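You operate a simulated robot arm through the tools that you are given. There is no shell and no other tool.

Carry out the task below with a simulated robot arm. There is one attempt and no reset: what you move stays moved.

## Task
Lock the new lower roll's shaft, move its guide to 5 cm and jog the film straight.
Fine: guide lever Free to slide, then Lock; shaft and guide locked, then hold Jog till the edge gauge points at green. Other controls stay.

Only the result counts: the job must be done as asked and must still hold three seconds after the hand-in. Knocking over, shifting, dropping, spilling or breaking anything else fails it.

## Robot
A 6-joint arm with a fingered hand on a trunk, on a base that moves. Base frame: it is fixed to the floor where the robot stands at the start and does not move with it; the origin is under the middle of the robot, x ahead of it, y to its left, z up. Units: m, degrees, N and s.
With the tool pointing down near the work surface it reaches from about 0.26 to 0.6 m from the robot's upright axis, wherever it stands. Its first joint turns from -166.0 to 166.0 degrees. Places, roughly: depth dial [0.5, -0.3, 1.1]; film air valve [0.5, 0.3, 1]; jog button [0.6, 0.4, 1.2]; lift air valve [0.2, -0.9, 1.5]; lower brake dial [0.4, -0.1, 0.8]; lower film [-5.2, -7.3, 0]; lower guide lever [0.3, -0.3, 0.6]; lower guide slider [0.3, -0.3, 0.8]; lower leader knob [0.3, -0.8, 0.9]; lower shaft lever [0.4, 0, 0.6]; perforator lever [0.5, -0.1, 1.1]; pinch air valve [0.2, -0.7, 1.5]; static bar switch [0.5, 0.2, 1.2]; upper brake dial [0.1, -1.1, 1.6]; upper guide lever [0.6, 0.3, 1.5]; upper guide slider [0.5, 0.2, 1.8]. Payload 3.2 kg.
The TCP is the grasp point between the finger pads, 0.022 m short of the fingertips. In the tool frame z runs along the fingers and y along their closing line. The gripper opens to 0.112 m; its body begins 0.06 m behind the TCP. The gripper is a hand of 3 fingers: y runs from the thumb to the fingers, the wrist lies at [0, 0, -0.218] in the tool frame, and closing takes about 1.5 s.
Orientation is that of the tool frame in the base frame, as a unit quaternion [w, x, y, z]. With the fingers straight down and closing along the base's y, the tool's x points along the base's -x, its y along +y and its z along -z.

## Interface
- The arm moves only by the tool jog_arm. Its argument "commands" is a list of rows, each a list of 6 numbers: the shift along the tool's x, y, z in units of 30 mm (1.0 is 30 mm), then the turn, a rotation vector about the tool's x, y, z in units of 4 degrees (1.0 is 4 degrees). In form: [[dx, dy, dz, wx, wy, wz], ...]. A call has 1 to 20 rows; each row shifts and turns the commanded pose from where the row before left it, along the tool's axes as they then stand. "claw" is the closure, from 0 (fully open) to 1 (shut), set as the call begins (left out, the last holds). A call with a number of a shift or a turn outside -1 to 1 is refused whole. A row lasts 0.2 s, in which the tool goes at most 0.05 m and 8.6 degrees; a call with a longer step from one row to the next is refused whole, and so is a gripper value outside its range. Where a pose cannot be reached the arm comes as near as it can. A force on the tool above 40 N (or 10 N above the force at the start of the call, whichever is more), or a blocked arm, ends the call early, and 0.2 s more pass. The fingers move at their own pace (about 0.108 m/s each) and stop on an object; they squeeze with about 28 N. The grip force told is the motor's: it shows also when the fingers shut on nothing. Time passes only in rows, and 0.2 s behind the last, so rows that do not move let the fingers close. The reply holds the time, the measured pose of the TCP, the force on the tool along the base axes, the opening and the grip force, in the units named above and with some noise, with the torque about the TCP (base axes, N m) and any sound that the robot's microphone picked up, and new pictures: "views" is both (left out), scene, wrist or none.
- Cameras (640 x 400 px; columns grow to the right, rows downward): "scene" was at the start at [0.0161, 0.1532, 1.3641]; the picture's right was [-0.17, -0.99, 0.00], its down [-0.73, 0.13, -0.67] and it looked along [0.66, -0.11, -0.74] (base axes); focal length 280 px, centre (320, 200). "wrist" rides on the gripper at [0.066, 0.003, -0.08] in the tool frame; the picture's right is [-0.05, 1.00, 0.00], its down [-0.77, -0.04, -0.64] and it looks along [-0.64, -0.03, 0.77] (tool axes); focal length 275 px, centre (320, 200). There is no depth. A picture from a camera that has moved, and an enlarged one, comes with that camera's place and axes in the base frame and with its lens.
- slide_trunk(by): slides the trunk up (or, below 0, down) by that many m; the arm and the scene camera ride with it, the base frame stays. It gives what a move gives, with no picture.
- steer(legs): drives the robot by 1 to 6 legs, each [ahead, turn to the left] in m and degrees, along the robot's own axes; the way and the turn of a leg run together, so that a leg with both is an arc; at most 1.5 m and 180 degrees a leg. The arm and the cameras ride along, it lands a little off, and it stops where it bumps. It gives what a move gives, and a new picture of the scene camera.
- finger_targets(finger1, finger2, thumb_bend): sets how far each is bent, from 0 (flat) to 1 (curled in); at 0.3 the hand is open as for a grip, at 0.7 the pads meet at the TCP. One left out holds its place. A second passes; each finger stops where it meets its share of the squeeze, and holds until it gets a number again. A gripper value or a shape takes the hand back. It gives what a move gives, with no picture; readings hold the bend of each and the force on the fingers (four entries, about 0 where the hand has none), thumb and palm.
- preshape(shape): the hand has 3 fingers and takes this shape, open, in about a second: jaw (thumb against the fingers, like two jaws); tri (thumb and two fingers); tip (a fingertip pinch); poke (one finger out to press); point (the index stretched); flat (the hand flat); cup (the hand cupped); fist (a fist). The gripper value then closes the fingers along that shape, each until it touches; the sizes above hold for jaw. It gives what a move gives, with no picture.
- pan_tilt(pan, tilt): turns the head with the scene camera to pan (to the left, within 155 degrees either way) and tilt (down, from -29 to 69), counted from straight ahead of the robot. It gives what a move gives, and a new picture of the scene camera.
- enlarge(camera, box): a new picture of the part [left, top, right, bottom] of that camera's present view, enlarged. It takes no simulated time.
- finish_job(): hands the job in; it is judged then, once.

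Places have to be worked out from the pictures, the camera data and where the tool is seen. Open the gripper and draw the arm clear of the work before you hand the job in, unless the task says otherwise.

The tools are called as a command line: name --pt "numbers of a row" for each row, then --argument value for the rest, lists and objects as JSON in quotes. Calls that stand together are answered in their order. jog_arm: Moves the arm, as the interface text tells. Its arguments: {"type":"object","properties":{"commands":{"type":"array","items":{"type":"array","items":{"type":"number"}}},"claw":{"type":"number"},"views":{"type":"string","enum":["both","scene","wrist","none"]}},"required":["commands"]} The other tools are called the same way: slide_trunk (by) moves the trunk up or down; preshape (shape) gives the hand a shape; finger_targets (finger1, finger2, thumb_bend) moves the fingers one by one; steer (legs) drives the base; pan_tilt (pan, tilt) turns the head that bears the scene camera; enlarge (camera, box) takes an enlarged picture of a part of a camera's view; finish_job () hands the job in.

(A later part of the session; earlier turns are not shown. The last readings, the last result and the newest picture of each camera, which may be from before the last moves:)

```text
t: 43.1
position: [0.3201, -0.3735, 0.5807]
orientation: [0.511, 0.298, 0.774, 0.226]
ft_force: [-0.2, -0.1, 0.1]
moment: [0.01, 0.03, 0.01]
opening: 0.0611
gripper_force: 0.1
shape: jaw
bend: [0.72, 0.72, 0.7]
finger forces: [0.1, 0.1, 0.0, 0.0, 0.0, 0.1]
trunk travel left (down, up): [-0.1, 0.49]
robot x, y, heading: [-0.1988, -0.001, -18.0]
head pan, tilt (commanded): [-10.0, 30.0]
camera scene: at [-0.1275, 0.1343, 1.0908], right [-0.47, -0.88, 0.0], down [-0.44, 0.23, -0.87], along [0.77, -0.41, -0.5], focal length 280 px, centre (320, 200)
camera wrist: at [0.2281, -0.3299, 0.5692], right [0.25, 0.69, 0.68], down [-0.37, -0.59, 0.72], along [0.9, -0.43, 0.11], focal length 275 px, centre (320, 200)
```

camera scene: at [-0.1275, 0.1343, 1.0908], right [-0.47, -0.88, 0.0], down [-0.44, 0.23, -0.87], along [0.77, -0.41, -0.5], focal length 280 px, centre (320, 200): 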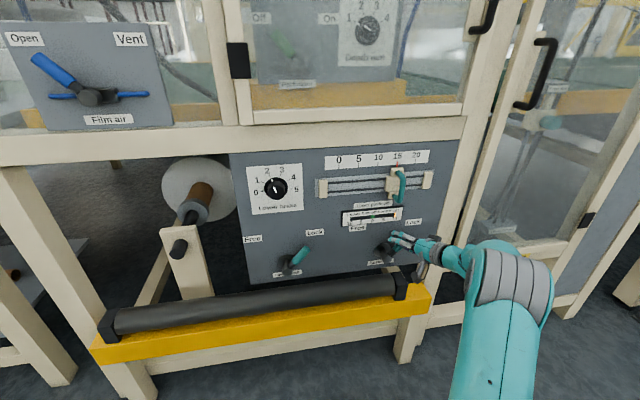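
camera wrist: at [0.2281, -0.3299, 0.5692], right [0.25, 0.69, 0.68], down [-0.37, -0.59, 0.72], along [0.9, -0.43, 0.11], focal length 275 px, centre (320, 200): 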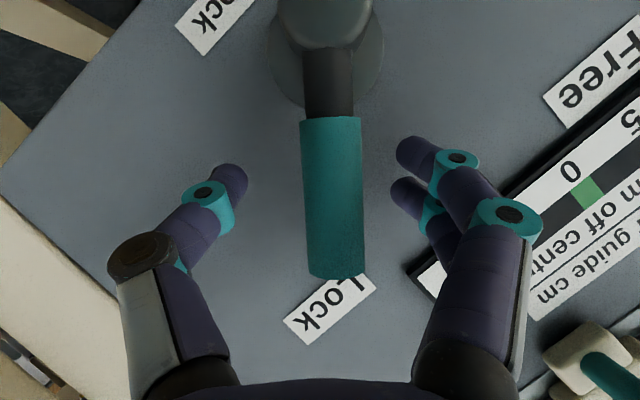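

Straddled and centred. I narrow the jaw and swing counter-clockwise toward Free.

jog_arm --pt "0 0 0 0 0 0" --pt "0 0 0 0 0 0" --pt "0.0044 0.147 0.0025 0.5 0 -0.866" --pt "0.0044 0.147 0.0025 0.5 0 -0.866" --pt "0.0044 0.147 0.0025 0.5 0 -0.866" --pt "0.0044 0.147 0.0025 0.5 0 -0.866" --pt "0.0044 0.147 0.0025 0.5 0 -0.866" --pt "0.0044 0.147 0.0025 0.5 0 -0.866" --pt "0.0044 0.147 0.0025 0.5 0 -0.866" --pt "0.0044 0.147 0.0025 0.5 0 -0.866" --pt "0.0044 0.147 0.0025 0.5 0 -0.866" --pt "0.0044 0.147 0.0025 0.5 0 -0.866" --pt "0.0044 0.147 0.0025 0.5 0 -0.866" --pt "0.0044 0.147 0.0025 0.5 0 -0.866" --claw 0.72

```text
t: 46.1
position: [0.3347, -0.3263, 0.5937]
orientation: [0.485, 0.105, 0.858, -0.132]
ft_force: [0.0, -1.0, -0.1]
moment: [-0.04, 0.0, 0.01]
opening: 0.0325
gripper_force: 0.1
shape: jaw
bend: [0.73, 0.73, 0.7]
finger forces: [0.1, 0.0, 0.1, 0.1, 1.0, 0.0]
trunk travel left (down, up): [-0.1, 0.49]
robot x, y, heading: [-0.199, -0.0019, -18.0]
head pan, tilt (commanded): [-10.0, 30.0]
camera scene: at [-0.1275, 0.1342, 1.0908], right [-0.47, -0.88, 0.0], down [-0.44, 0.23, -0.87], along [0.77, -0.41, -0.5], focal length 280 px, centre (320, 200)
camera wrist: at [0.239, -0.2939, 0.5768], right [0.33, 0.94, -0.08], down [-0.13, 0.13, 0.98], along [0.93, -0.31, 0.17], focal length 275 px, centre (320, 200)
```

scene: 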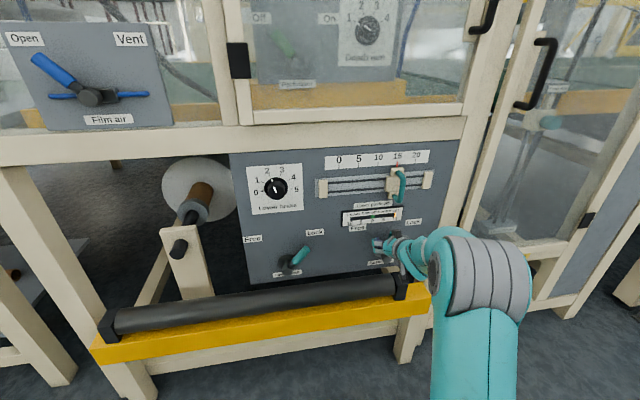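
wrist: 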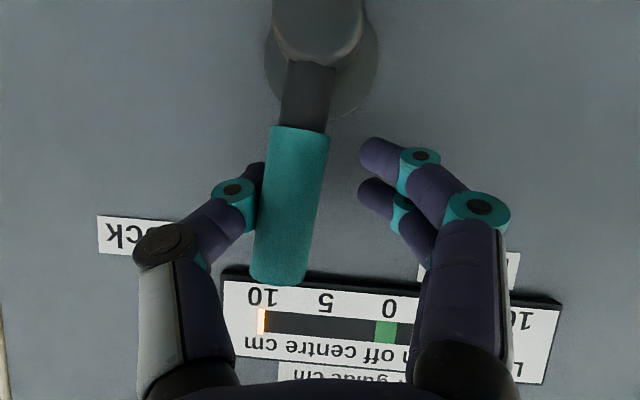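

The lever follows the thumb, now about upright. I continue toward Free.

jog_arm --pt "0.0044 0.147 0.0025 0.5 0 -0.866" --pt "0.0044 0.147 0.0025 0.5 0 -0.866" --pt "0.0044 0.147 0.0025 0.5 0 -0.866" --pt "0.0044 0.147 0.0025 0.5 0 -0.866" --pt "0.0044 0.147 0.0025 0.5 0 -0.866" --pt "0.0044 0.147 0.0025 0.5 0 -0.866" --pt "0.0044 0.147 0.0025 0.5 0 -0.866" --pt "0.0044 0.147 0.0025 0.5 0 -0.866" --pt "0.0044 0.147 0.0025 0.5 0 -0.866" --pt "0.0044 0.147 0.0025 0.5 0 -0.866"

```text
t: 48.3
position: [0.3485, -0.2902, 0.5752]
orientation: [0.399, -0.073, 0.814, -0.415]
ft_force: [-0.6, -0.8, -0.5]
moment: [-0.01, 0.0, 0.02]
opening: 0.0316
gripper_force: 0.1
shape: jaw
bend: [0.73, 0.73, 0.7]
finger forces: [0.0, 0.0, 0.1, 0.0, 0.1, 0.1]
trunk travel left (down, up): [-0.1, 0.49]
robot x, y, heading: [-0.2022, 0.0007, -18.0]
head pan, tilt (commanded): [-10.0, 30.0]
camera scene: at [-0.1274, 0.1342, 1.0908], right [-0.47, -0.88, 0.0], down [-0.44, 0.23, -0.87], along [0.77, -0.41, -0.5], focal length 280 px, centre (320, 200)
camera wrist: at [0.2476, -0.2692, 0.5616], right [0.24, 0.67, -0.71], down [0.06, 0.72, 0.7], along [0.97, -0.21, 0.14], focal length 275 px, centre (320, 200)
```

scene: 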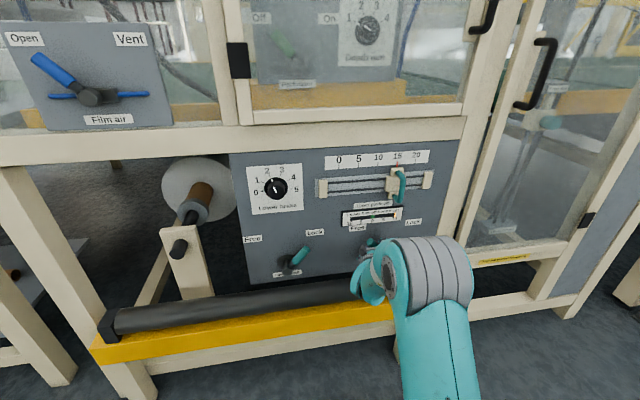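
wrist: 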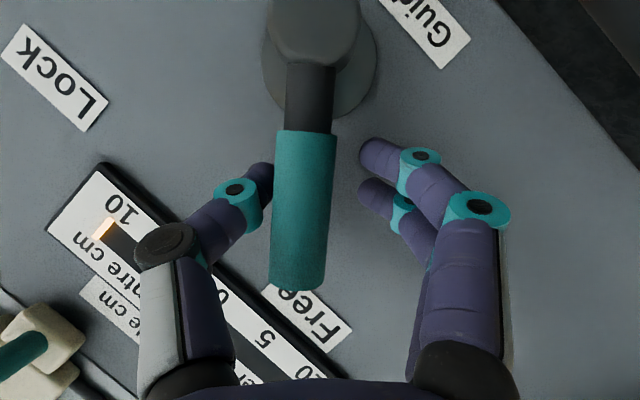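

The lever appears to have snapped ahead to Free (small gap to the thumb). I push two more small steps to confirm against the stop.

jog_arm --pt "0.0044 0.147 0.0025 0.5 0 -0.866" --pt "0 0.12 0 0 0 0" --pt "0 0.08 0 0 0 0"

```text
t: 49.1
position: [0.3482, -0.2845, 0.5683]
orientation: [0.388, -0.09, 0.804, -0.441]
ft_force: [-2.0, -3.8, 5.1]
moment: [0.01, 0.01, -0.01]
opening: 0.0362
gripper_force: 0.1
shape: jaw
bend: [0.73, 0.73, 0.7]
finger forces: [0.0, 0.1, 0.0, 0.0, 7.0, 0.0]
trunk travel left (down, up): [-0.1, 0.49]
robot x, y, heading: [-0.2013, 0.0001, -17.7]
head pan, tilt (commanded): [-10.0, 30.0]
camera scene: at [-0.1278, 0.1341, 1.091], right [-0.47, -0.88, 0.0], down [-0.44, 0.23, -0.87], along [0.76, -0.41, -0.5], focal length 280 px, centre (320, 200)
camera wrist: at [0.2489, -0.2638, 0.5545], right [0.23, 0.62, -0.75], down [0.07, 0.76, 0.65], along [0.97, -0.2, 0.13], focal length 275 px, centre (320, 200)
```

scene: 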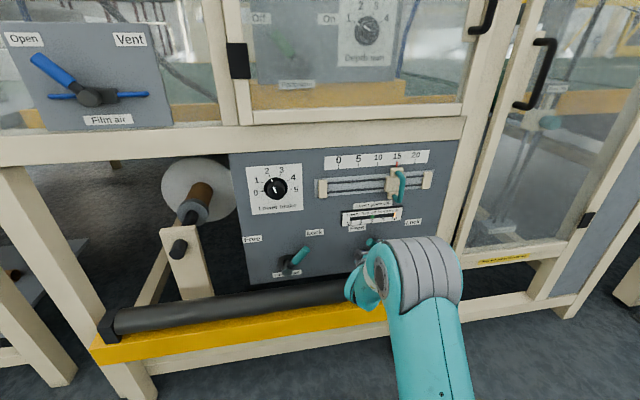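
wrist: 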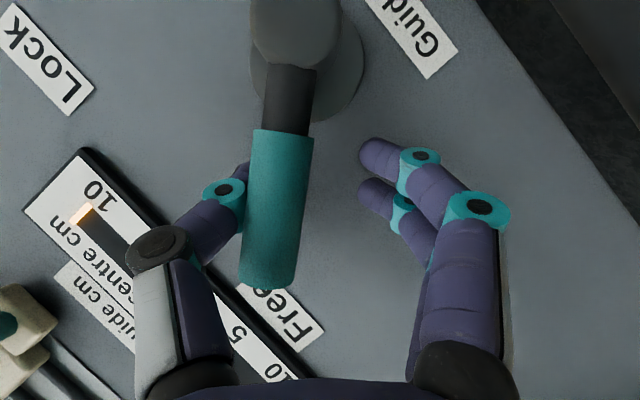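

The stop is felt (7 N on the thumb) with the handle pointing at Free. I back off, open and retreat, then roll the hand level for the slider's vertical bar.

jog_arm --pt "0 -0.25 0 0 0 0" --pt "0 -0.12 0 0 0 0" --pt "0 0 0 0 0 0" --pt "0 0 -0.3 0 0 0" --pt "0 0 -0.5 0 0 0" --pt "0 0 -0.6 0 0 0" --pt "0 0 -0.7 0 0 0" --pt "0 0 -0.8 0 0 0" --pt "0 0 -0.8 0 0 0" --pt "0 0 -0.3 0 0 0" --claw 0.45

jog_arm --pt "0 0 0 -0.495 0 0.857" --pt "0 0 0 -0.495 0 0.857" --pt "0 0 0 -0.495 0 0.857" --pt "0 0 0 -0.495 0 0.857" --pt "0 0 0 -0.495 0 0.857" --pt "0 0 0 -0.495 0 0.857" --pt "0 0 0 -0.495 0 0.857" --pt "0 0 0 -0.495 0 0.857" --pt "0 0 0 -0.495 0 0.857" --pt "0 0 0 -0.495 0 0.857" --pt "0 0 0 -0.495 0 0.857" --pt "0 0 0 -0.495 0 0.857" --pt "0 0 0 -0.495 0 0.857"

```text
t: 51.3
position: [0.264, -0.2135, 0.6131]
orientation: [0.388, -0.091, 0.805, -0.44]
ft_force: [1.0, 0.4, 0.4]
moment: [-0.01, 0.03, 0.04]
opening: 0.061
gripper_force: 0.1
shape: jaw
bend: [0.72, 0.72, 0.7]
finger forces: [0.0, 0.1, 0.0, 0.0, 0.0, 0.1]
trunk travel left (down, up): [-0.1, 0.49]
robot x, y, heading: [-0.1981, -0.0021, -18.0]
head pan, tilt (commanded): [-10.0, 30.0]
camera scene: at [-0.1273, 0.1342, 1.0908], right [-0.47, -0.88, 0.0], down [-0.44, 0.23, -0.87], along [0.76, -0.41, -0.5], focal length 280 px, centre (320, 200)
camera wrist: at [0.1626, -0.1935, 0.6001], right [0.23, 0.62, -0.75], down [0.07, 0.76, 0.65], along [0.97, -0.2, 0.13], focal length 275 px, centre (320, 200)
```

scene: 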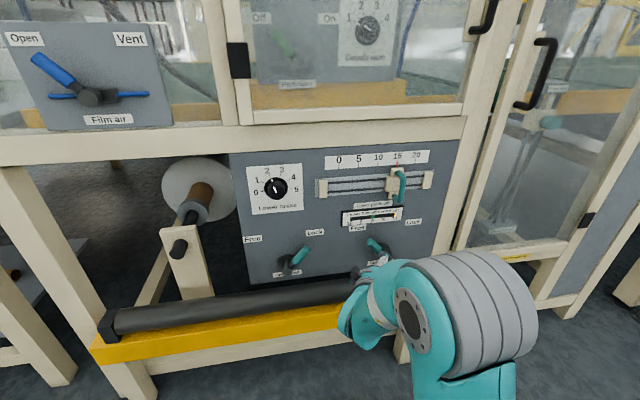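
wrist: 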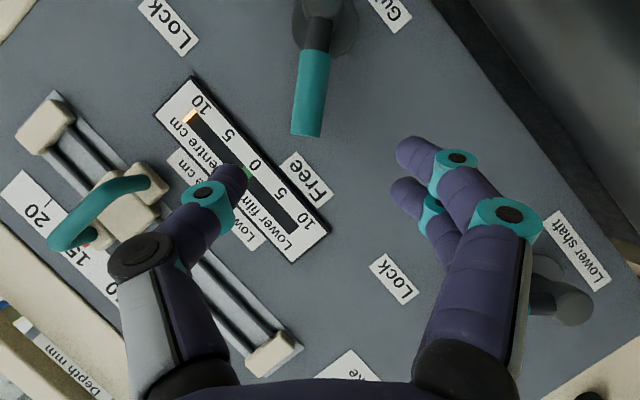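

```text
t: 54.1
position: [0.2639, -0.2136, 0.6132]
orientation: [0.495, 0.138, 0.854, -0.075]
ft_force: [-0.5, 0.2, 0.3]
moment: [0.0, 0.0, 0.0]
opening: 0.0606
gripper_force: 0.0
shape: jaw
bend: [0.72, 0.72, 0.7]
finger forces: [0.0, 0.0, 0.0, 0.1, 0.1, 0.0]
trunk travel left (down, up): [-0.1, 0.49]
robot x, y, heading: [-0.2015, 0.0028, -17.9]
head pan, tilt (commanded): [-10.0, 30.0]
camera scene: at [-0.1274, 0.1343, 1.0908], right [-0.47, -0.88, 0.0], down [-0.44, 0.23, -0.87], along [0.77, -0.41, -0.5], focal length 280 px, centre (320, 200)
camera wrist: at [0.1672, -0.18, 0.596], right [0.33, 0.94, 0.05], down [-0.17, 0.01, 0.98], along [0.93, -0.33, 0.17], focal length 275 px, centre (320, 200)
```

scene: 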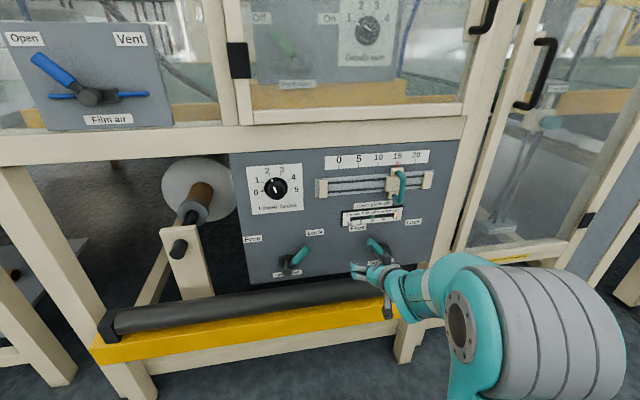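
wrist: 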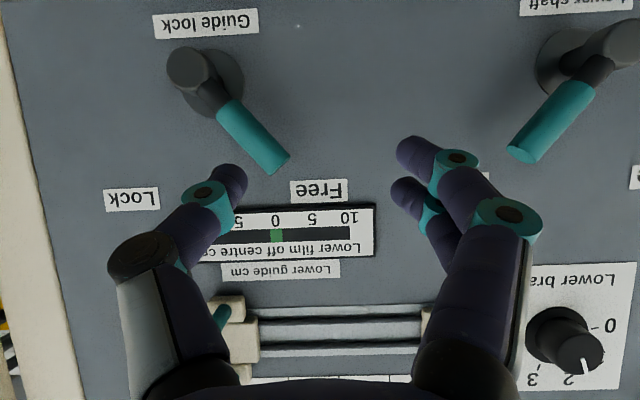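

The guide lever now points to Free. I move up and right to stand off in front of the slider's vertical bar handle (u≈0.22, z≈0.775).

jog_arm --pt "-0.677 -0.364 -0.391 0 0 0" --pt "-0.677 -0.364 -0.391 0 0 0" --pt "-0.677 -0.364 -0.391 0 0 0" --pt "-0.677 -0.364 -0.391 0 0 0" --pt "-0.677 -0.364 -0.391 0 0 0" --pt "-0.677 -0.364 -0.391 0 0 0" --pt "-0.677 -0.364 -0.391 0 0 0" --pt "-0.677 -0.364 -0.391 0 0 0" --pt "-0.677 -0.364 -0.391 0 0 0"

```text
t: 56.1
position: [0.2325, -0.3108, 0.8236]
orientation: [0.496, 0.137, 0.854, -0.076]
ft_force: [-0.8, 0.0, 0.3]
moment: [-0.04, 0.02, -0.01]
opening: 0.0608
gripper_force: 0.1
shape: jaw
bend: [0.72, 0.72, 0.7]
finger forces: [0.1, 0.0, 0.1, 0.0, 0.0, 0.0]
trunk travel left (down, up): [-0.1, 0.49]
robot x, y, heading: [-0.1993, -0.0019, -18.1]
head pan, tilt (commanded): [-10.0, 30.0]
camera scene: at [-0.1274, 0.1342, 1.0908], right [-0.47, -0.88, 0.0], down [-0.44, 0.23, -0.87], along [0.77, -0.41, -0.5], focal length 280 px, centre (320, 200)
camera wrist: at [0.136, -0.276, 0.806], right [0.33, 0.94, 0.05], down [-0.17, 0.01, 0.99], along [0.93, -0.33, 0.17], focal length 275 px, centre (320, 200)
```

scene: 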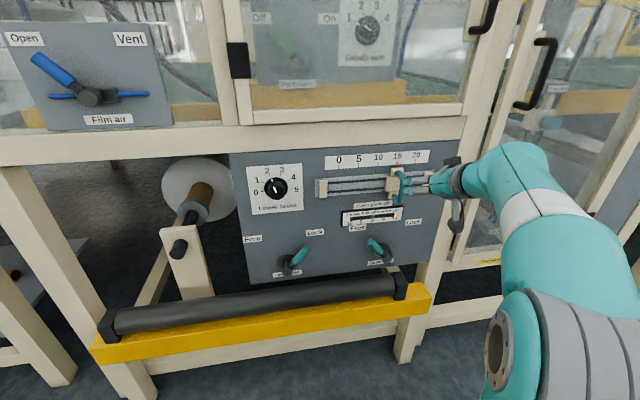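
wrist: 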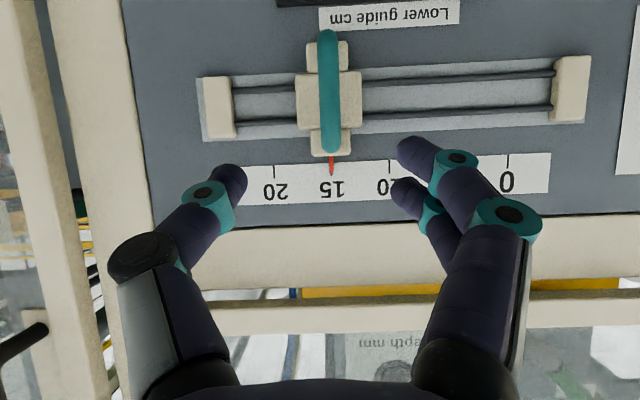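

The bar is at u≈0.216, z≈0.766, pointer right at 15. I advance ~10 cm to straddle it with a small left correction.

jog_arm --pt "0.06 0.08 0.5 0 0 0" --pt "0.06 0.08 0.5 0 0 0" --pt "0.06 0.09 0.5 0 0 0" --pt "0.05 0 0.5 0 0 0" --pt "0 0 0.5 0 0 0" --pt "0 0 0.5 0 0 0" --pt "0 0 0.3 0 0 0" --claw 0.45

enlarge --camera "scene" --box '[300, 130, 460, 230]'

```text
t: 57.7
position: [0.3133, -0.3266, 0.7688]
orientation: [0.495, 0.137, 0.855, -0.076]
ft_force: [-0.7, -0.8, 0.5]
moment: [0.01, 0.0, -0.03]
opening: 0.061
gripper_force: 0.0
shape: jaw
bend: [0.72, 0.72, 0.7]
finger forces: [0.0, 0.0, 0.0, 0.1, 0.0, 0.0]
trunk travel left (down, up): [-0.1, 0.49]
robot x, y, heading: [-0.198, -0.0008, -18.0]
head pan, tilt (commanded): [-10.0, 30.0]
camera scene: at [-0.1274, 0.1342, 1.0908], right [-0.47, -0.88, 0.0], down [-0.44, 0.23, -0.87], along [0.77, -0.41, -0.5], focal length 280 px, centre (320, 200)
camera wrist: at [0.2163, -0.2926, 0.7513], right [0.33, 0.94, 0.05], down [-0.17, 0.01, 0.98], along [0.93, -0.33, 0.17], focal length 275 px, centre (320, 200)
```

scene: 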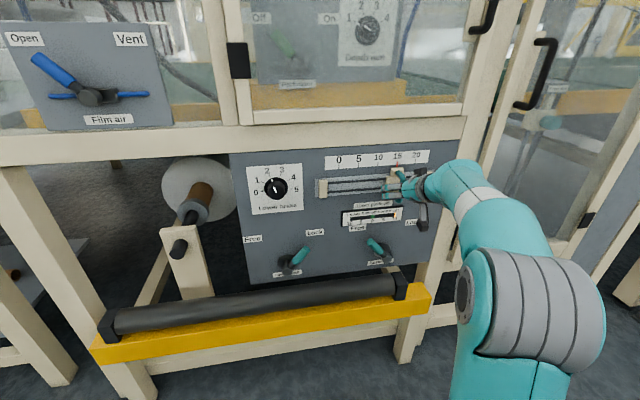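
wrist: 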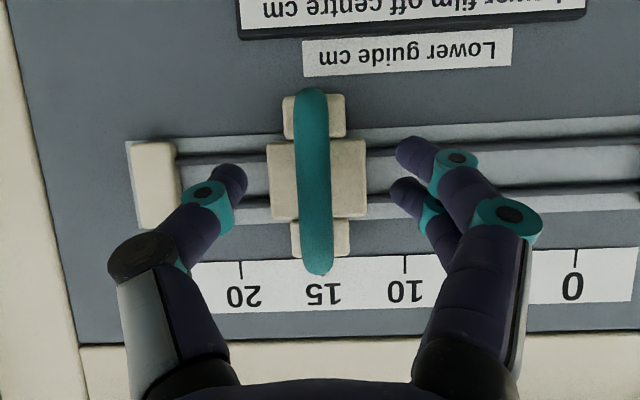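

```text
4.00 times, centred on (380, 180) of scene
camera zoom: at [-0.1274, 0.1342, 1.0908], right [-0.47, -0.88, 0.0], down [-0.44, 0.23, -0.87], along [0.77, -0.41, -0.5], focal length 1118 px, centre (80, 280)
```

zoom: 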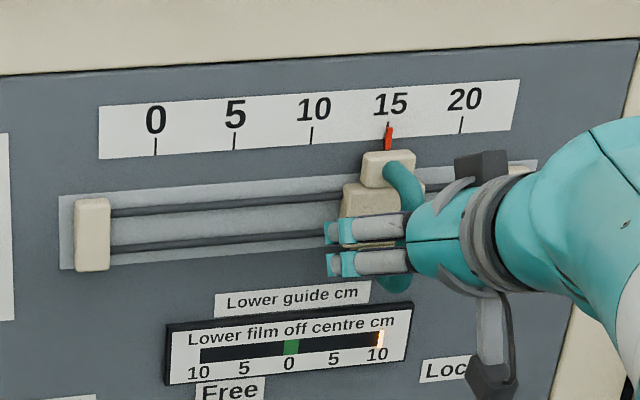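

Both cameras show the bar between the pads and the scale is visible to the scene camera. I close on the bar.

jog_arm --pt "0 0 0 0 0 0" --pt "0 0 0 0 0 0" --pt "0 0 0 0 0 0" --pt "0 0 0 0 0 0" --pt "0 0 0 0 0 0" --claw 0.95

enlarge --camera "scene" --box '[300, 130, 460, 230]'

```text
t: 58.9
position: [0.312, -0.327, 0.7693]
orientation: [0.495, 0.139, 0.855, -0.076]
ft_force: [-0.7, -1.3, 0.7]
moment: [-0.02, -0.01, -0.02]
opening: 0.0069
gripper_force: 0.0
shape: jaw
bend: [0.71, 0.71, 0.7]
finger forces: [0.8, 0.0, 0.0, 0.0, 1.9, 0.0]
trunk travel left (down, up): [-0.1, 0.49]
robot x, y, heading: [-0.197, -0.0016, -17.9]
head pan, tilt (commanded): [-10.0, 30.0]
camera scene: at [-0.1274, 0.1341, 1.0908], right [-0.47, -0.88, 0.0], down [-0.44, 0.23, -0.87], along [0.77, -0.41, -0.5], focal length 280 px, centre (320, 200)
camera wrist: at [0.2161, -0.2928, 0.7513], right [0.33, 0.94, 0.05], down [-0.17, 0.01, 0.98], along [0.93, -0.33, 0.17], focal length 275 px, centre (320, 200)
```

scene: 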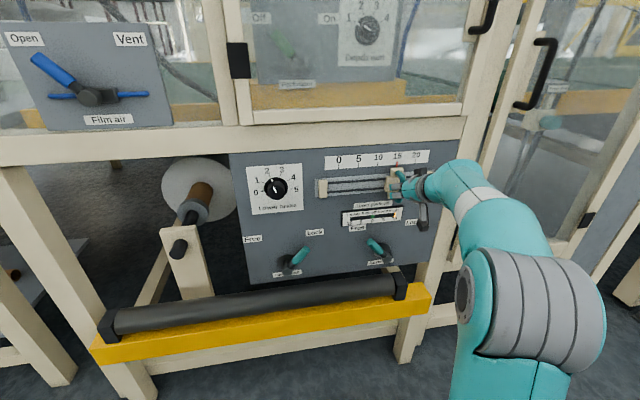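
wrist: 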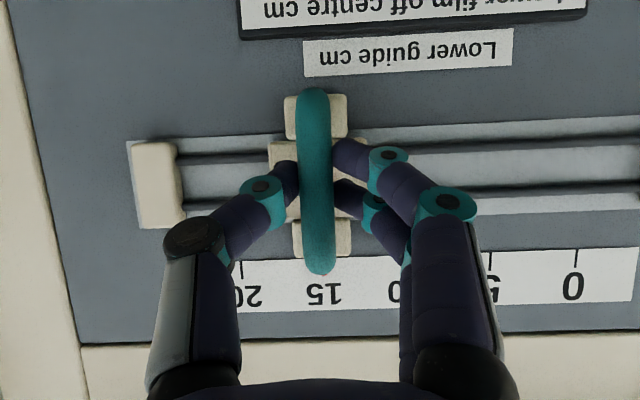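

```text
4.00 times, centred on (380, 180) of scene
camera zoom: at [-0.1274, 0.1341, 1.0908], right [-0.47, -0.88, 0.0], down [-0.44, 0.23, -0.87], along [0.77, -0.41, -0.5], focal length 1118 px, centre (80, 280)
```

zoom: 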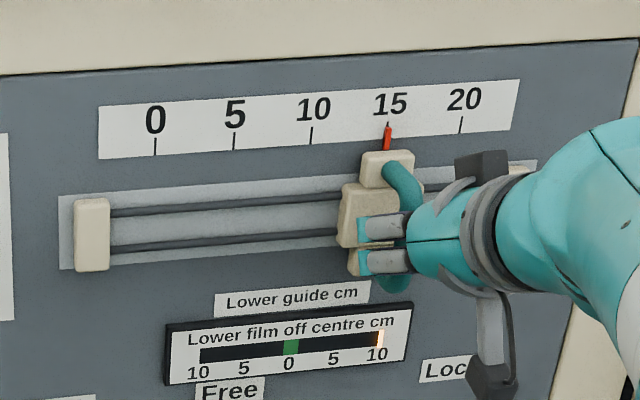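

Gripped, with the pointer still about 15. I slide left 8.5 cm first, then read the scale.

jog_arm --pt "0 0.15 0 0 0 0" --pt "0 0.25 0 0 0 0" --pt "0 0.3 0 0 0 0" --pt "0 0.3 0 0 0 0" --pt "0 0.3 0 0 0 0" --pt "0 0.3 0 0 0 0" --pt "0 0.3 0 0 0 0" --pt "0 0.3 0 0 0 0" --pt "0 0.3 0 0 0 0" --pt "0 0.2 0 0 0 0" --pt "0 0.13 0 0 0 0" --pt "0 0 0 0 0 0"

enlarge --camera "scene" --box '[300, 130, 460, 230]'

```text
t: 61.5
position: [0.3394, -0.247, 0.7698]
orientation: [0.495, 0.137, 0.855, -0.076]
ft_force: [-1.0, -0.9, -0.2]
moment: [-0.01, -0.01, 0.01]
opening: 0.0064
gripper_force: 0.1
shape: jaw
bend: [0.71, 0.71, 0.7]
finger forces: [0.5, 0.0, 0.1, 0.0, 1.5, 0.0]
trunk travel left (down, up): [-0.1, 0.49]
robot x, y, heading: [-0.2012, -0.0008, -17.7]
head pan, tilt (commanded): [-10.0, 30.0]
camera scene: at [-0.1275, 0.1341, 1.0908], right [-0.47, -0.88, 0.0], down [-0.44, 0.23, -0.87], along [0.77, -0.41, -0.5], focal length 280 px, centre (320, 200)
camera wrist: at [0.2441, -0.2122, 0.7513], right [0.33, 0.94, 0.05], down [-0.17, 0.01, 0.98], along [0.93, -0.33, 0.17], focal length 275 px, centre (320, 200)
```

scene: 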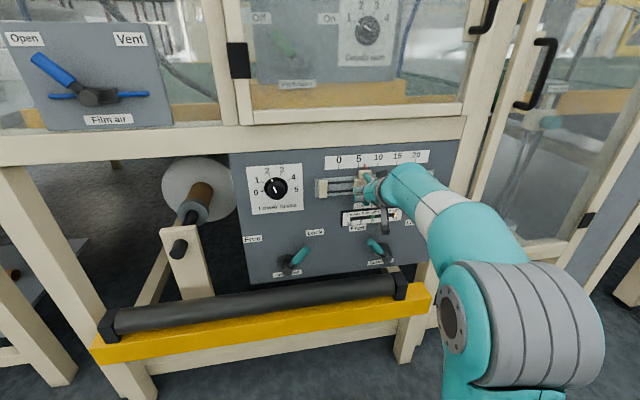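
wrist: 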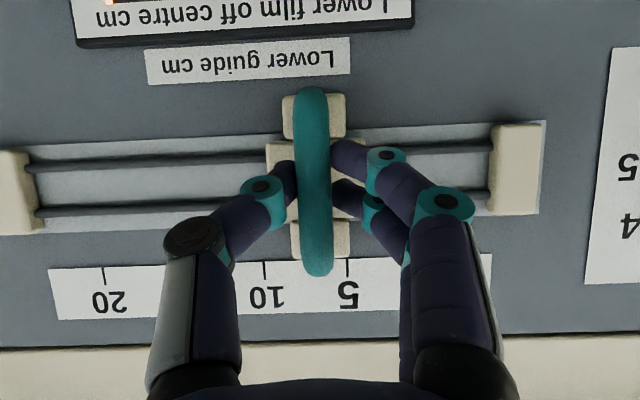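

```text
4.00 times, centred on (380, 180) of scene
camera zoom: at [-0.1275, 0.1341, 1.0908], right [-0.47, -0.88, 0.0], down [-0.44, 0.23, -0.87], along [0.77, -0.41, -0.5], focal length 1118 px, centre (80, 280)
```

zoom: 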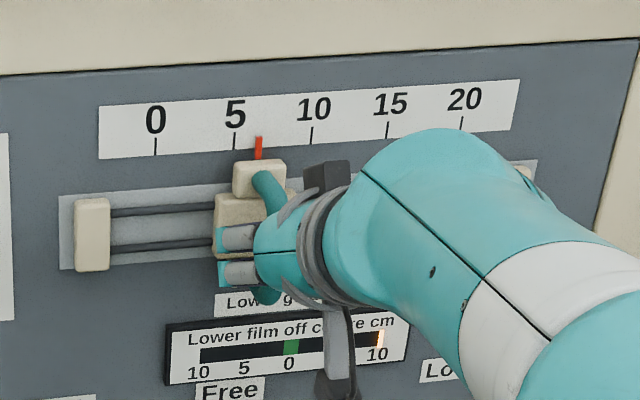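

The pointer reads about 6.45 cm. I move 14 mm further left and look closer.

jog_arm --pt "0 0.15 0 0 0 0" --pt "0 0.17 0 0 0 0" --pt "0 0.15 0 0 0 0" --pt "0 0 0 0 0 0"

enlarge --camera "scene" --box '[330, 145, 394, 185]'

enlarge --camera "wrist" --box '[220, 180, 420, 305]'

```text
t: 62.5
position: [0.344, -0.2322, 0.7695]
orientation: [0.496, 0.137, 0.854, -0.076]
ft_force: [1.2, -1.7, 1.2]
moment: [-0.01, 0.0, -0.01]
opening: 0.0063
gripper_force: 0.2
shape: jaw
bend: [0.7, 0.71, 0.7]
finger forces: [0.6, 0.0, 0.0, 0.1, 1.7, 0.0]
trunk travel left (down, up): [-0.1, 0.49]
robot x, y, heading: [-0.1991, -0.0009, -18.1]
head pan, tilt (commanded): [-10.0, 30.0]
camera scene: at [-0.1273, 0.134, 1.0908], right [-0.47, -0.88, 0.0], down [-0.44, 0.23, -0.87], along [0.76, -0.41, -0.5], focal length 280 px, centre (320, 200)
camera wrist: at [0.2476, -0.1986, 0.7513], right [0.33, 0.94, 0.05], down [-0.17, 0.01, 0.98], along [0.93, -0.33, 0.17], focal length 275 px, centre (320, 200)
```

scene: 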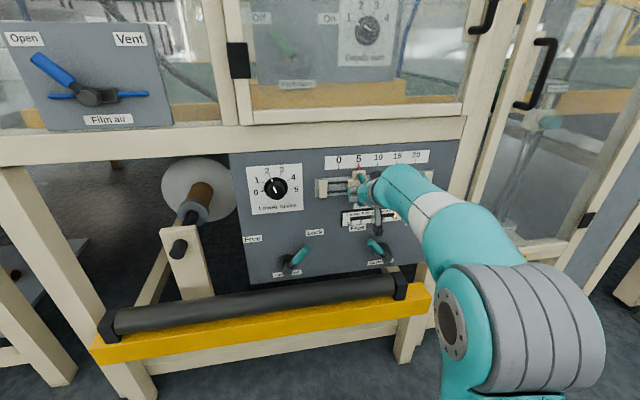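
wrist: 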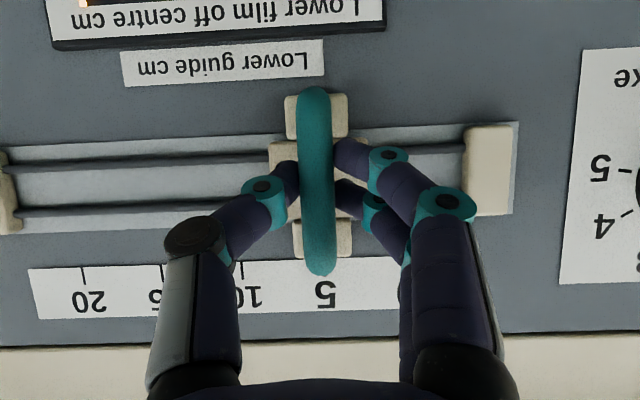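

```text
10.00 times, centred on (362, 165) of scene
camera zoom: at [-0.1273, 0.134, 1.0908], right [-0.47, -0.88, 0.0], down [-0.44, 0.23, -0.87], along [0.76, -0.41, -0.5], focal length 2795 px, centre (-100, 550)
```

zoom: 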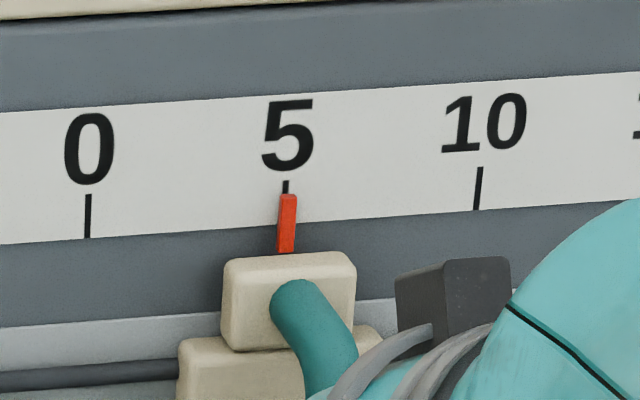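

```text
3.20 times, centred on (320, 242) of wrist
camera zoom: at [0.2476, -0.1986, 0.7513], right [0.33, 0.94, 0.05], down [-0.17, 0.01, 0.98], along [0.93, -0.33, 0.17], focal length 881 px, centre (320, 64)
```

zoom: 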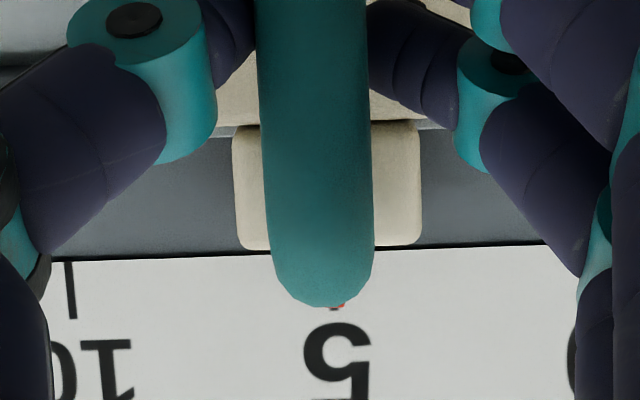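

Allowing for the small parallax of the proud pointer, it sits right on 5. I open the jaw and check that it stays before retreating.

jog_arm --pt "0 0 0 0 0 0" --pt "0 0 0 0 0 0" --pt "0 0 0 0 0 0" --pt "0 0 0 0 0 0" --claw 0.45 --views "wrist"

enlarge --camera "scene" --box '[330, 145, 394, 185]'

```text
t: 63.5
position: [0.3446, -0.233, 0.7689]
orientation: [0.495, 0.137, 0.855, -0.076]
ft_force: [-0.4, -0.3, -0.6]
moment: [-0.03, 0.01, -0.01]
opening: 0.061
gripper_force: 0.0
shape: jaw
bend: [0.72, 0.72, 0.7]
finger forces: [0.0, 0.0, 0.0, 0.0, 0.1, 0.0]
trunk travel left (down, up): [-0.1, 0.49]
robot x, y, heading: [-0.1988, -0.0002, -18.0]
head pan, tilt (commanded): [-10.0, 30.0]
camera wrist: at [0.2475, -0.1984, 0.7513], right [0.33, 0.94, 0.05], down [-0.17, 0.01, 0.98], along [0.93, -0.33, 0.17], focal length 275 px, centre (320, 200)
```

wrist: 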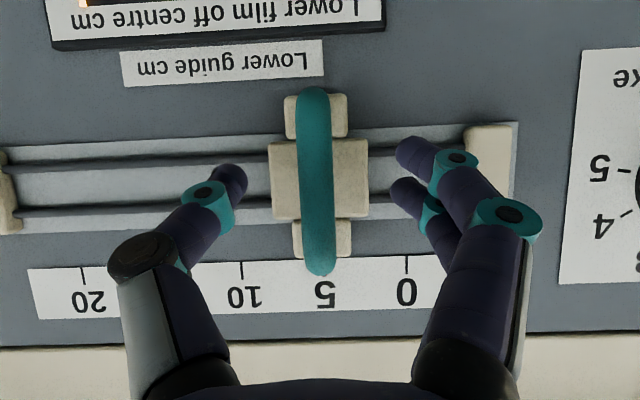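

```text
10.00 times, centred on (362, 165) of scene
camera zoom: at [-0.1274, 0.1342, 1.0908], right [-0.47, -0.88, 0.0], down [-0.44, 0.23, -0.87], along [0.77, -0.41, -0.5], focal length 2795 px, centre (-100, 550)
```

zoom: 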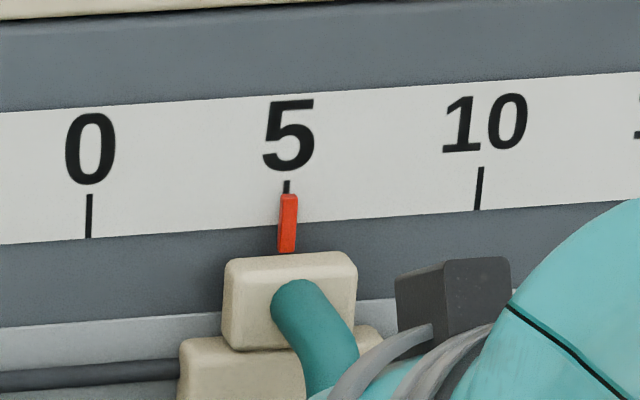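

The pointer holds at 5. I retreat straight back, move down in front of the guide lever and roll -42° to match its Free position.

jog_arm --pt "0 0 -0.4 0 0 0" --pt "0 0 -0.7 0 0 0" --pt "0 0 -0.8 0 0 0" --pt "0 0 -0.8 0 0 0" --pt "0 0 -0.7 0 0 0" --pt "0.8 -0.09 0.462 0 0 0" --pt "0.8 -0.09 0.462 0 0 0" --pt "0.8 -0.09 0.462 0 0 0" --pt "0.8 -0.09 0.462 0 0 0" --pt "0.8 -0.09 0.462 0 0 0" --pt "0.8 -0.09 0.462 0 0 0" --pt "0.8 -0.09 0.5 0 0 0" --views "scene"

jog_arm --pt "0 0 0 0.475 0 -0.823" --pt "0 0 0 0.475 0 -0.823" --pt "0 0 0 0.475 0 -0.823" --pt "0 0 0 0.475 0 -0.823" --pt "0 0 0 0.475 0 -0.823" --pt "0 0 0 0.475 0 -0.823" --pt "0 0 0 0.475 0 -0.823" --pt "0 0 0 0.475 0 -0.823" --pt "0 0 0 0.475 0 -0.823" --pt "0 0 0 0.475 0 -0.823" --pt "0 0 0 0.475 0 -0.823"

enlarge --camera "scene" --box '[230, 140, 470, 290]'

```text
t: 66.1
position: [0.2553, -0.2231, 0.6246]
orientation: [0.494, 0.138, 0.855, -0.076]
ft_force: [0.0, 0.4, -1.1]
moment: [0.01, 0.02, -0.02]
opening: 0.0608
gripper_force: 0.0
shape: jaw
bend: [0.72, 0.72, 0.7]
finger forces: [0.0, 0.0, 0.1, 0.0, 0.0, 0.0]
trunk travel left (down, up): [-0.1, 0.49]
robot x, y, heading: [-0.1988, 0.0013, -17.9]
head pan, tilt (commanded): [-10.0, 30.0]
camera scene: at [-0.1275, 0.1343, 1.0908], right [-0.47, -0.88, 0.0], down [-0.44, 0.23, -0.87], along [0.77, -0.41, -0.5], focal length 280 px, centre (320, 200)
```

scene: 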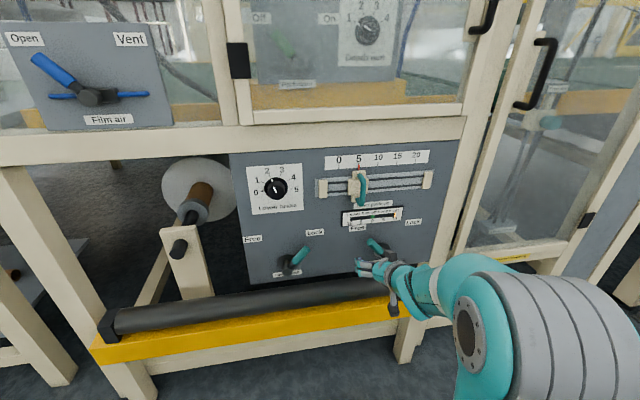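

```text
t: 68.5
position: [0.2566, -0.2233, 0.6243]
orientation: [0.414, -0.048, 0.827, -0.377]
ft_force: [-0.3, -0.6, -0.9]
moment: [-0.04, -0.03, -0.02]
opening: 0.061
gripper_force: 0.0
shape: jaw
bend: [0.72, 0.72, 0.7]
finger forces: [0.0, 0.0, 0.1, 0.0, 0.0, 0.1]
trunk travel left (down, up): [-0.1, 0.49]
robot x, y, heading: [-0.1974, 0.0003, -17.9]
head pan, tilt (commanded): [-10.0, 30.0]
camera scene: at [-0.1274, 0.1342, 1.0908], right [-0.47, -0.88, 0.0], down [-0.44, 0.23, -0.87], along [0.77, -0.41, -0.5], focal length 280 px, centre (320, 200)
camera wrist: at [0.1563, -0.2002, 0.6097], right [0.26, 0.73, -0.63], down [0.04, 0.65, 0.76], along [0.96, -0.22, 0.14], focal length 275 px, centre (320, 200)
```

scene: 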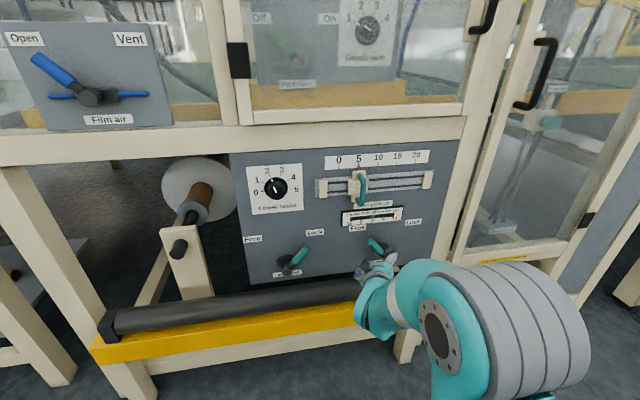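
wrist: 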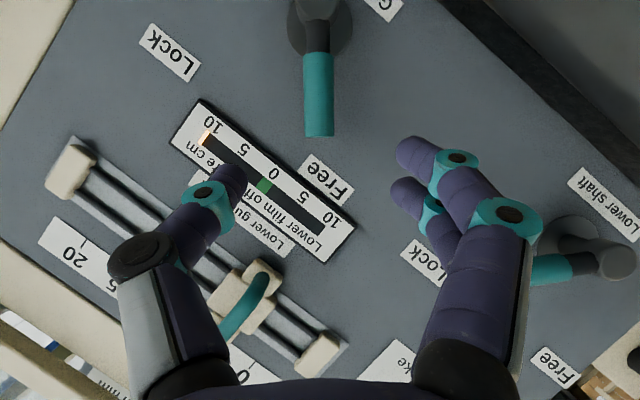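

```text
2.67 times, centred on (350, 215) of scene
camera zoom: at [-0.1274, 0.1342, 1.0908], right [-0.47, -0.88, 0.0], down [-0.44, 0.23, -0.87], along [0.77, -0.41, -0.5], focal length 745 px, centre (240, 160)
```

zoom: 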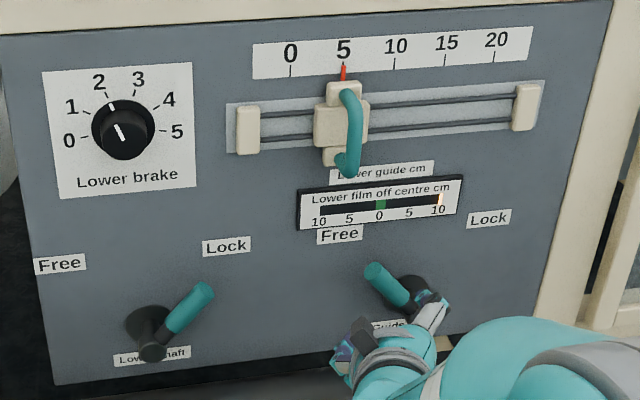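

The slider stays at 5 and the guide lever handle is lined up. I advance to straddle it again.

jog_arm --pt "0 -0.02 0.5 0 0 0" --pt "0 -0.02 0.5 0 0 0" --pt "0 -0.02 0.5 0 0 0" --pt "0 0 0.5 0 0 0" --pt "0 0 0.5 0 0 0" --pt "0 0 0.5 0 0 0" --pt "0 0 0.5 0 0 0" --pt "0 0 0.5 0 0 0" --pt "0 0 0.1 0 0 0"

```text
t: 70.5
position: [0.3444, -0.2953, 0.5789]
orientation: [0.414, -0.046, 0.827, -0.377]
ft_force: [-0.1, -1.0, 0.0]
moment: [0.01, -0.01, -0.02]
opening: 0.0613
gripper_force: 0.1
shape: jaw
bend: [0.72, 0.72, 0.7]
finger forces: [0.0, 0.1, 0.0, 0.0, 0.0, 0.0]
trunk travel left (down, up): [-0.1, 0.49]
robot x, y, heading: [-0.197, -0.0028, -18.3]
head pan, tilt (commanded): [-10.0, 30.0]
camera scene: at [-0.1274, 0.1342, 1.0908], right [-0.47, -0.88, 0.0], down [-0.44, 0.23, -0.87], along [0.77, -0.41, -0.5], focal length 280 px, centre (320, 200)
camera wrist: at [0.2437, -0.2732, 0.5643], right [0.26, 0.73, -0.63], down [0.03, 0.65, 0.76], along [0.96, -0.22, 0.14], focal length 275 px, centre (320, 200)
```

scene: 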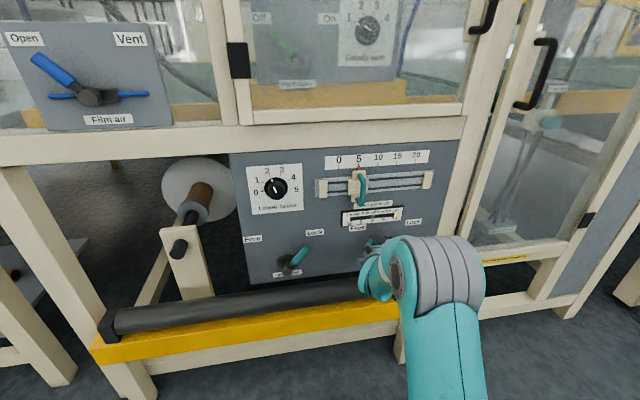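
wrist: 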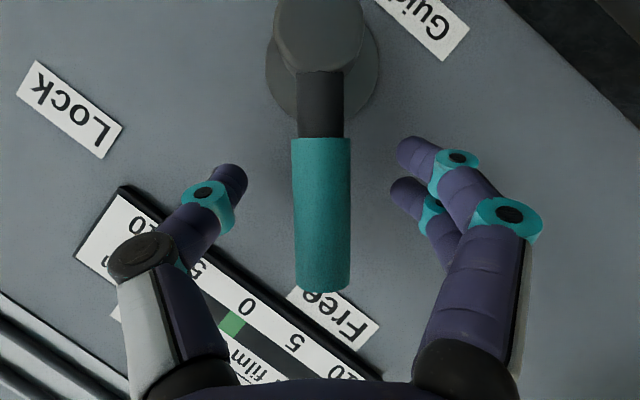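

Straddled. I narrow the jaw and swing clockwise toward Lock.

jog_arm --pt "0 0 0 0 0 0" --pt "0 0 0 0 0 0" --pt "0.0044 -0.147 0.0025 -0.5 0 0.866" --pt "0.0044 -0.147 0.0025 -0.5 0 0.866" --pt "0.0044 -0.147 0.0025 -0.5 0 0.866" --pt "0.0044 -0.147 0.0025 -0.5 0 0.866" --pt "0.0044 -0.147 0.0025 -0.5 0 0.866" --pt "0.0044 -0.147 0.0025 -0.5 0 0.866" --pt "0.0044 -0.147 0.0025 -0.5 0 0.866" --pt "0.0044 -0.147 0.0025 -0.5 0 0.866" --pt "0.0044 -0.147 0.0025 -0.5 0 0.866" --pt "0.0044 -0.147 0.0025 -0.5 0 0.866" --pt "0.0044 -0.147 0.0025 -0.5 0 0.866" --pt "0.0044 -0.147 0.0025 -0.5 0 0.866" --claw 0.72

jog_arm --pt "0.0044 -0.147 0.0025 -0.5 0 0.866" --pt "0.0044 -0.147 0.0025 -0.5 0 0.866" --pt "0.0044 -0.147 0.0025 -0.5 0 0.866" --pt "0.0044 -0.147 0.0025 -0.5 0 0.866" --pt "0.0044 -0.147 0.0025 -0.5 0 0.866" --pt "0.0044 -0.147 0.0025 -0.5 0 0.866" --pt "0.0044 -0.147 0.0025 -0.5 0 0.866" --pt "0.0044 -0.147 0.0025 -0.5 0 0.866" --pt "0.0044 -0.147 0.0025 -0.5 0 0.866" --pt "0.0044 -0.147 0.0025 -0.5 0 0.866"

```text
t: 73.5
position: [0.3305, -0.3427, 0.5954]
orientation: [0.502, 0.163, 0.849, -0.029]
ft_force: [0.6, 0.3, -1.5]
moment: [-0.01, -0.01, -0.04]
opening: 0.0323
gripper_force: 0.0
shape: jaw
bend: [0.73, 0.73, 0.7]
finger forces: [1.1, 0.0, 0.0, 0.1, 0.0, 0.0]
trunk travel left (down, up): [-0.1, 0.49]
robot x, y, heading: [-0.2001, -0.0024, -17.9]
head pan, tilt (commanded): [-10.0, 30.0]
camera scene: at [-0.1272, 0.1342, 1.0908], right [-0.47, -0.88, 0.0], down [-0.44, 0.23, -0.87], along [0.76, -0.41, -0.5], focal length 280 px, centre (320, 200)
camera wrist: at [0.234, -0.3065, 0.5786], right [0.33, 0.93, 0.16], down [-0.2, -0.09, 0.97], along [0.92, -0.35, 0.16], focal length 275 px, centre (320, 200)
```

scene: 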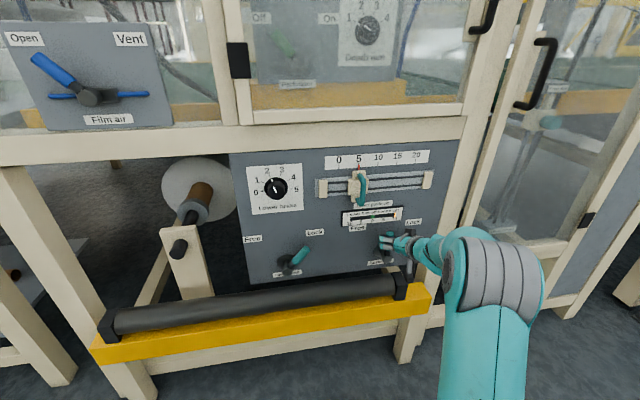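
wrist: 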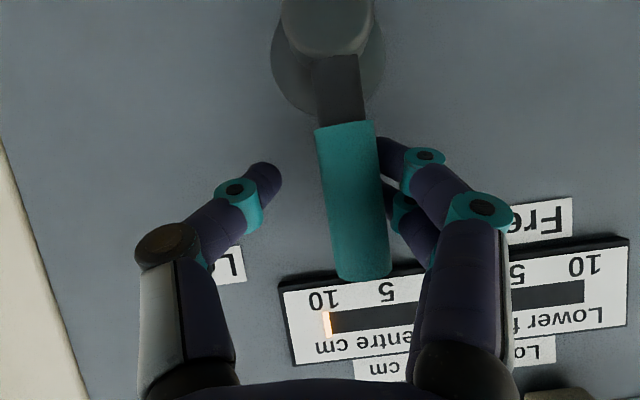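

```text
t: 75.7
position: [0.3181, -0.3787, 0.5772]
orientation: [0.508, 0.32, 0.754, 0.266]
ft_force: [0.8, 1.0, -0.7]
moment: [-0.03, 0.01, -0.03]
opening: 0.0321
gripper_force: 0.0
shape: jaw
bend: [0.73, 0.73, 0.7]
finger forces: [0.9, 0.0, 0.0, 0.1, 0.0, 0.1]
trunk travel left (down, up): [-0.1, 0.49]
robot x, y, heading: [-0.1953, -0.0013, -17.7]
head pan, tilt (commanded): [-10.0, 30.0]
camera scene: at [-0.1274, 0.1343, 1.0908], right [-0.47, -0.88, 0.0], down [-0.44, 0.23, -0.87], along [0.77, -0.41, -0.5], focal length 280 px, centre (320, 200)
camera wrist: at [0.225, -0.3339, 0.5672], right [0.22, 0.62, 0.75], down [-0.39, -0.65, 0.65], along [0.89, -0.44, 0.09], focal length 275 px, centre (320, 200)
```

scene: 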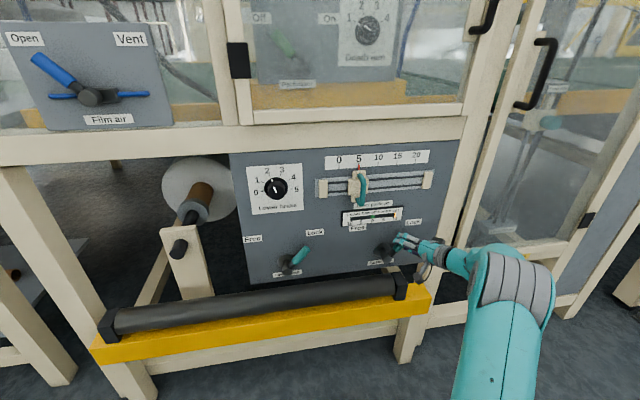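
wrist: 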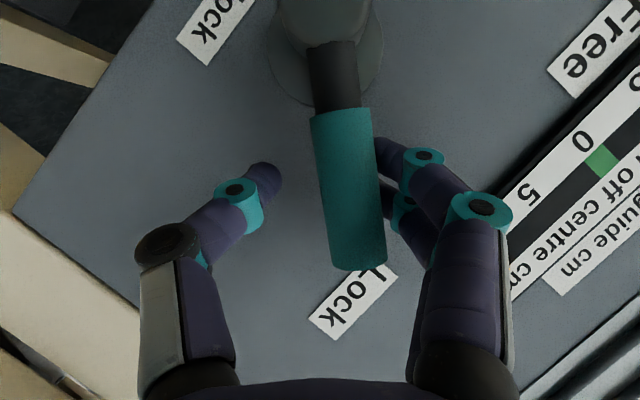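

The lever is nearly at Lock. I push a few more steps to meet the stop, as with the shaft lever.

jog_arm --pt "0.0044 -0.147 0.0025 -0.5 0 0.866" --pt "0.0044 -0.147 0.0025 -0.5 0 0.866" --pt "0 -0.144 0 0 0 0" --pt "0 -0.05 0 0 0 0"

```text
t: 76.7
position: [0.3145, -0.3856, 0.5667]
orientation: [0.503, 0.345, 0.724, 0.322]
ft_force: [7.5, 15.4, 7.9]
moment: [-0.33, 0.14, 0.0]
opening: 0.0424
gripper_force: 0.1
shape: jaw
bend: [0.7, 0.72, 0.7]
finger forces: [6.6, 10.9, 0.0, 0.0, 0.0, 0.0]
trunk travel left (down, up): [-0.1, 0.49]
robot x, y, heading: [-0.2035, -0.0001, -18.0]
head pan, tilt (commanded): [-10.0, 30.0]
camera scene: at [-0.1278, 0.136, 1.0907], right [-0.47, -0.88, 0.0], down [-0.44, 0.23, -0.87], along [0.77, -0.4, -0.5], focal length 280 px, centre (320, 200)
camera wrist: at [0.2225, -0.3405, 0.5583], right [0.19, 0.52, 0.84], down [-0.41, -0.73, 0.54], along [0.89, -0.45, 0.08], focal length 275 px, centre (320, 200)
```

scene: 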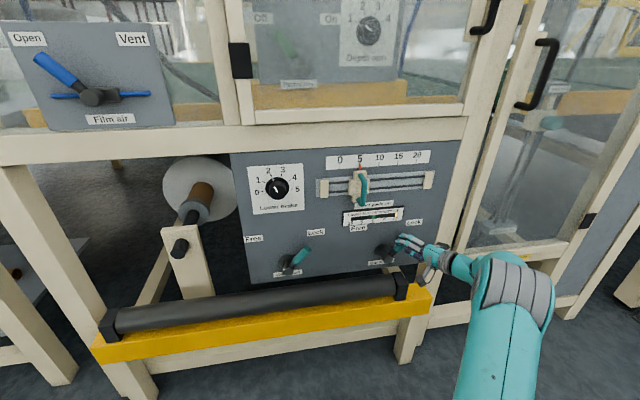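
wrist: 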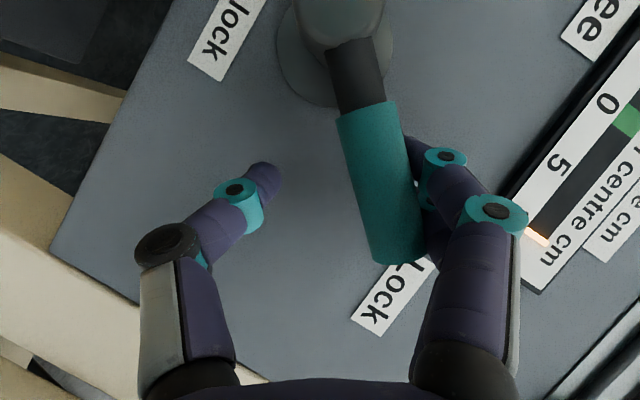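

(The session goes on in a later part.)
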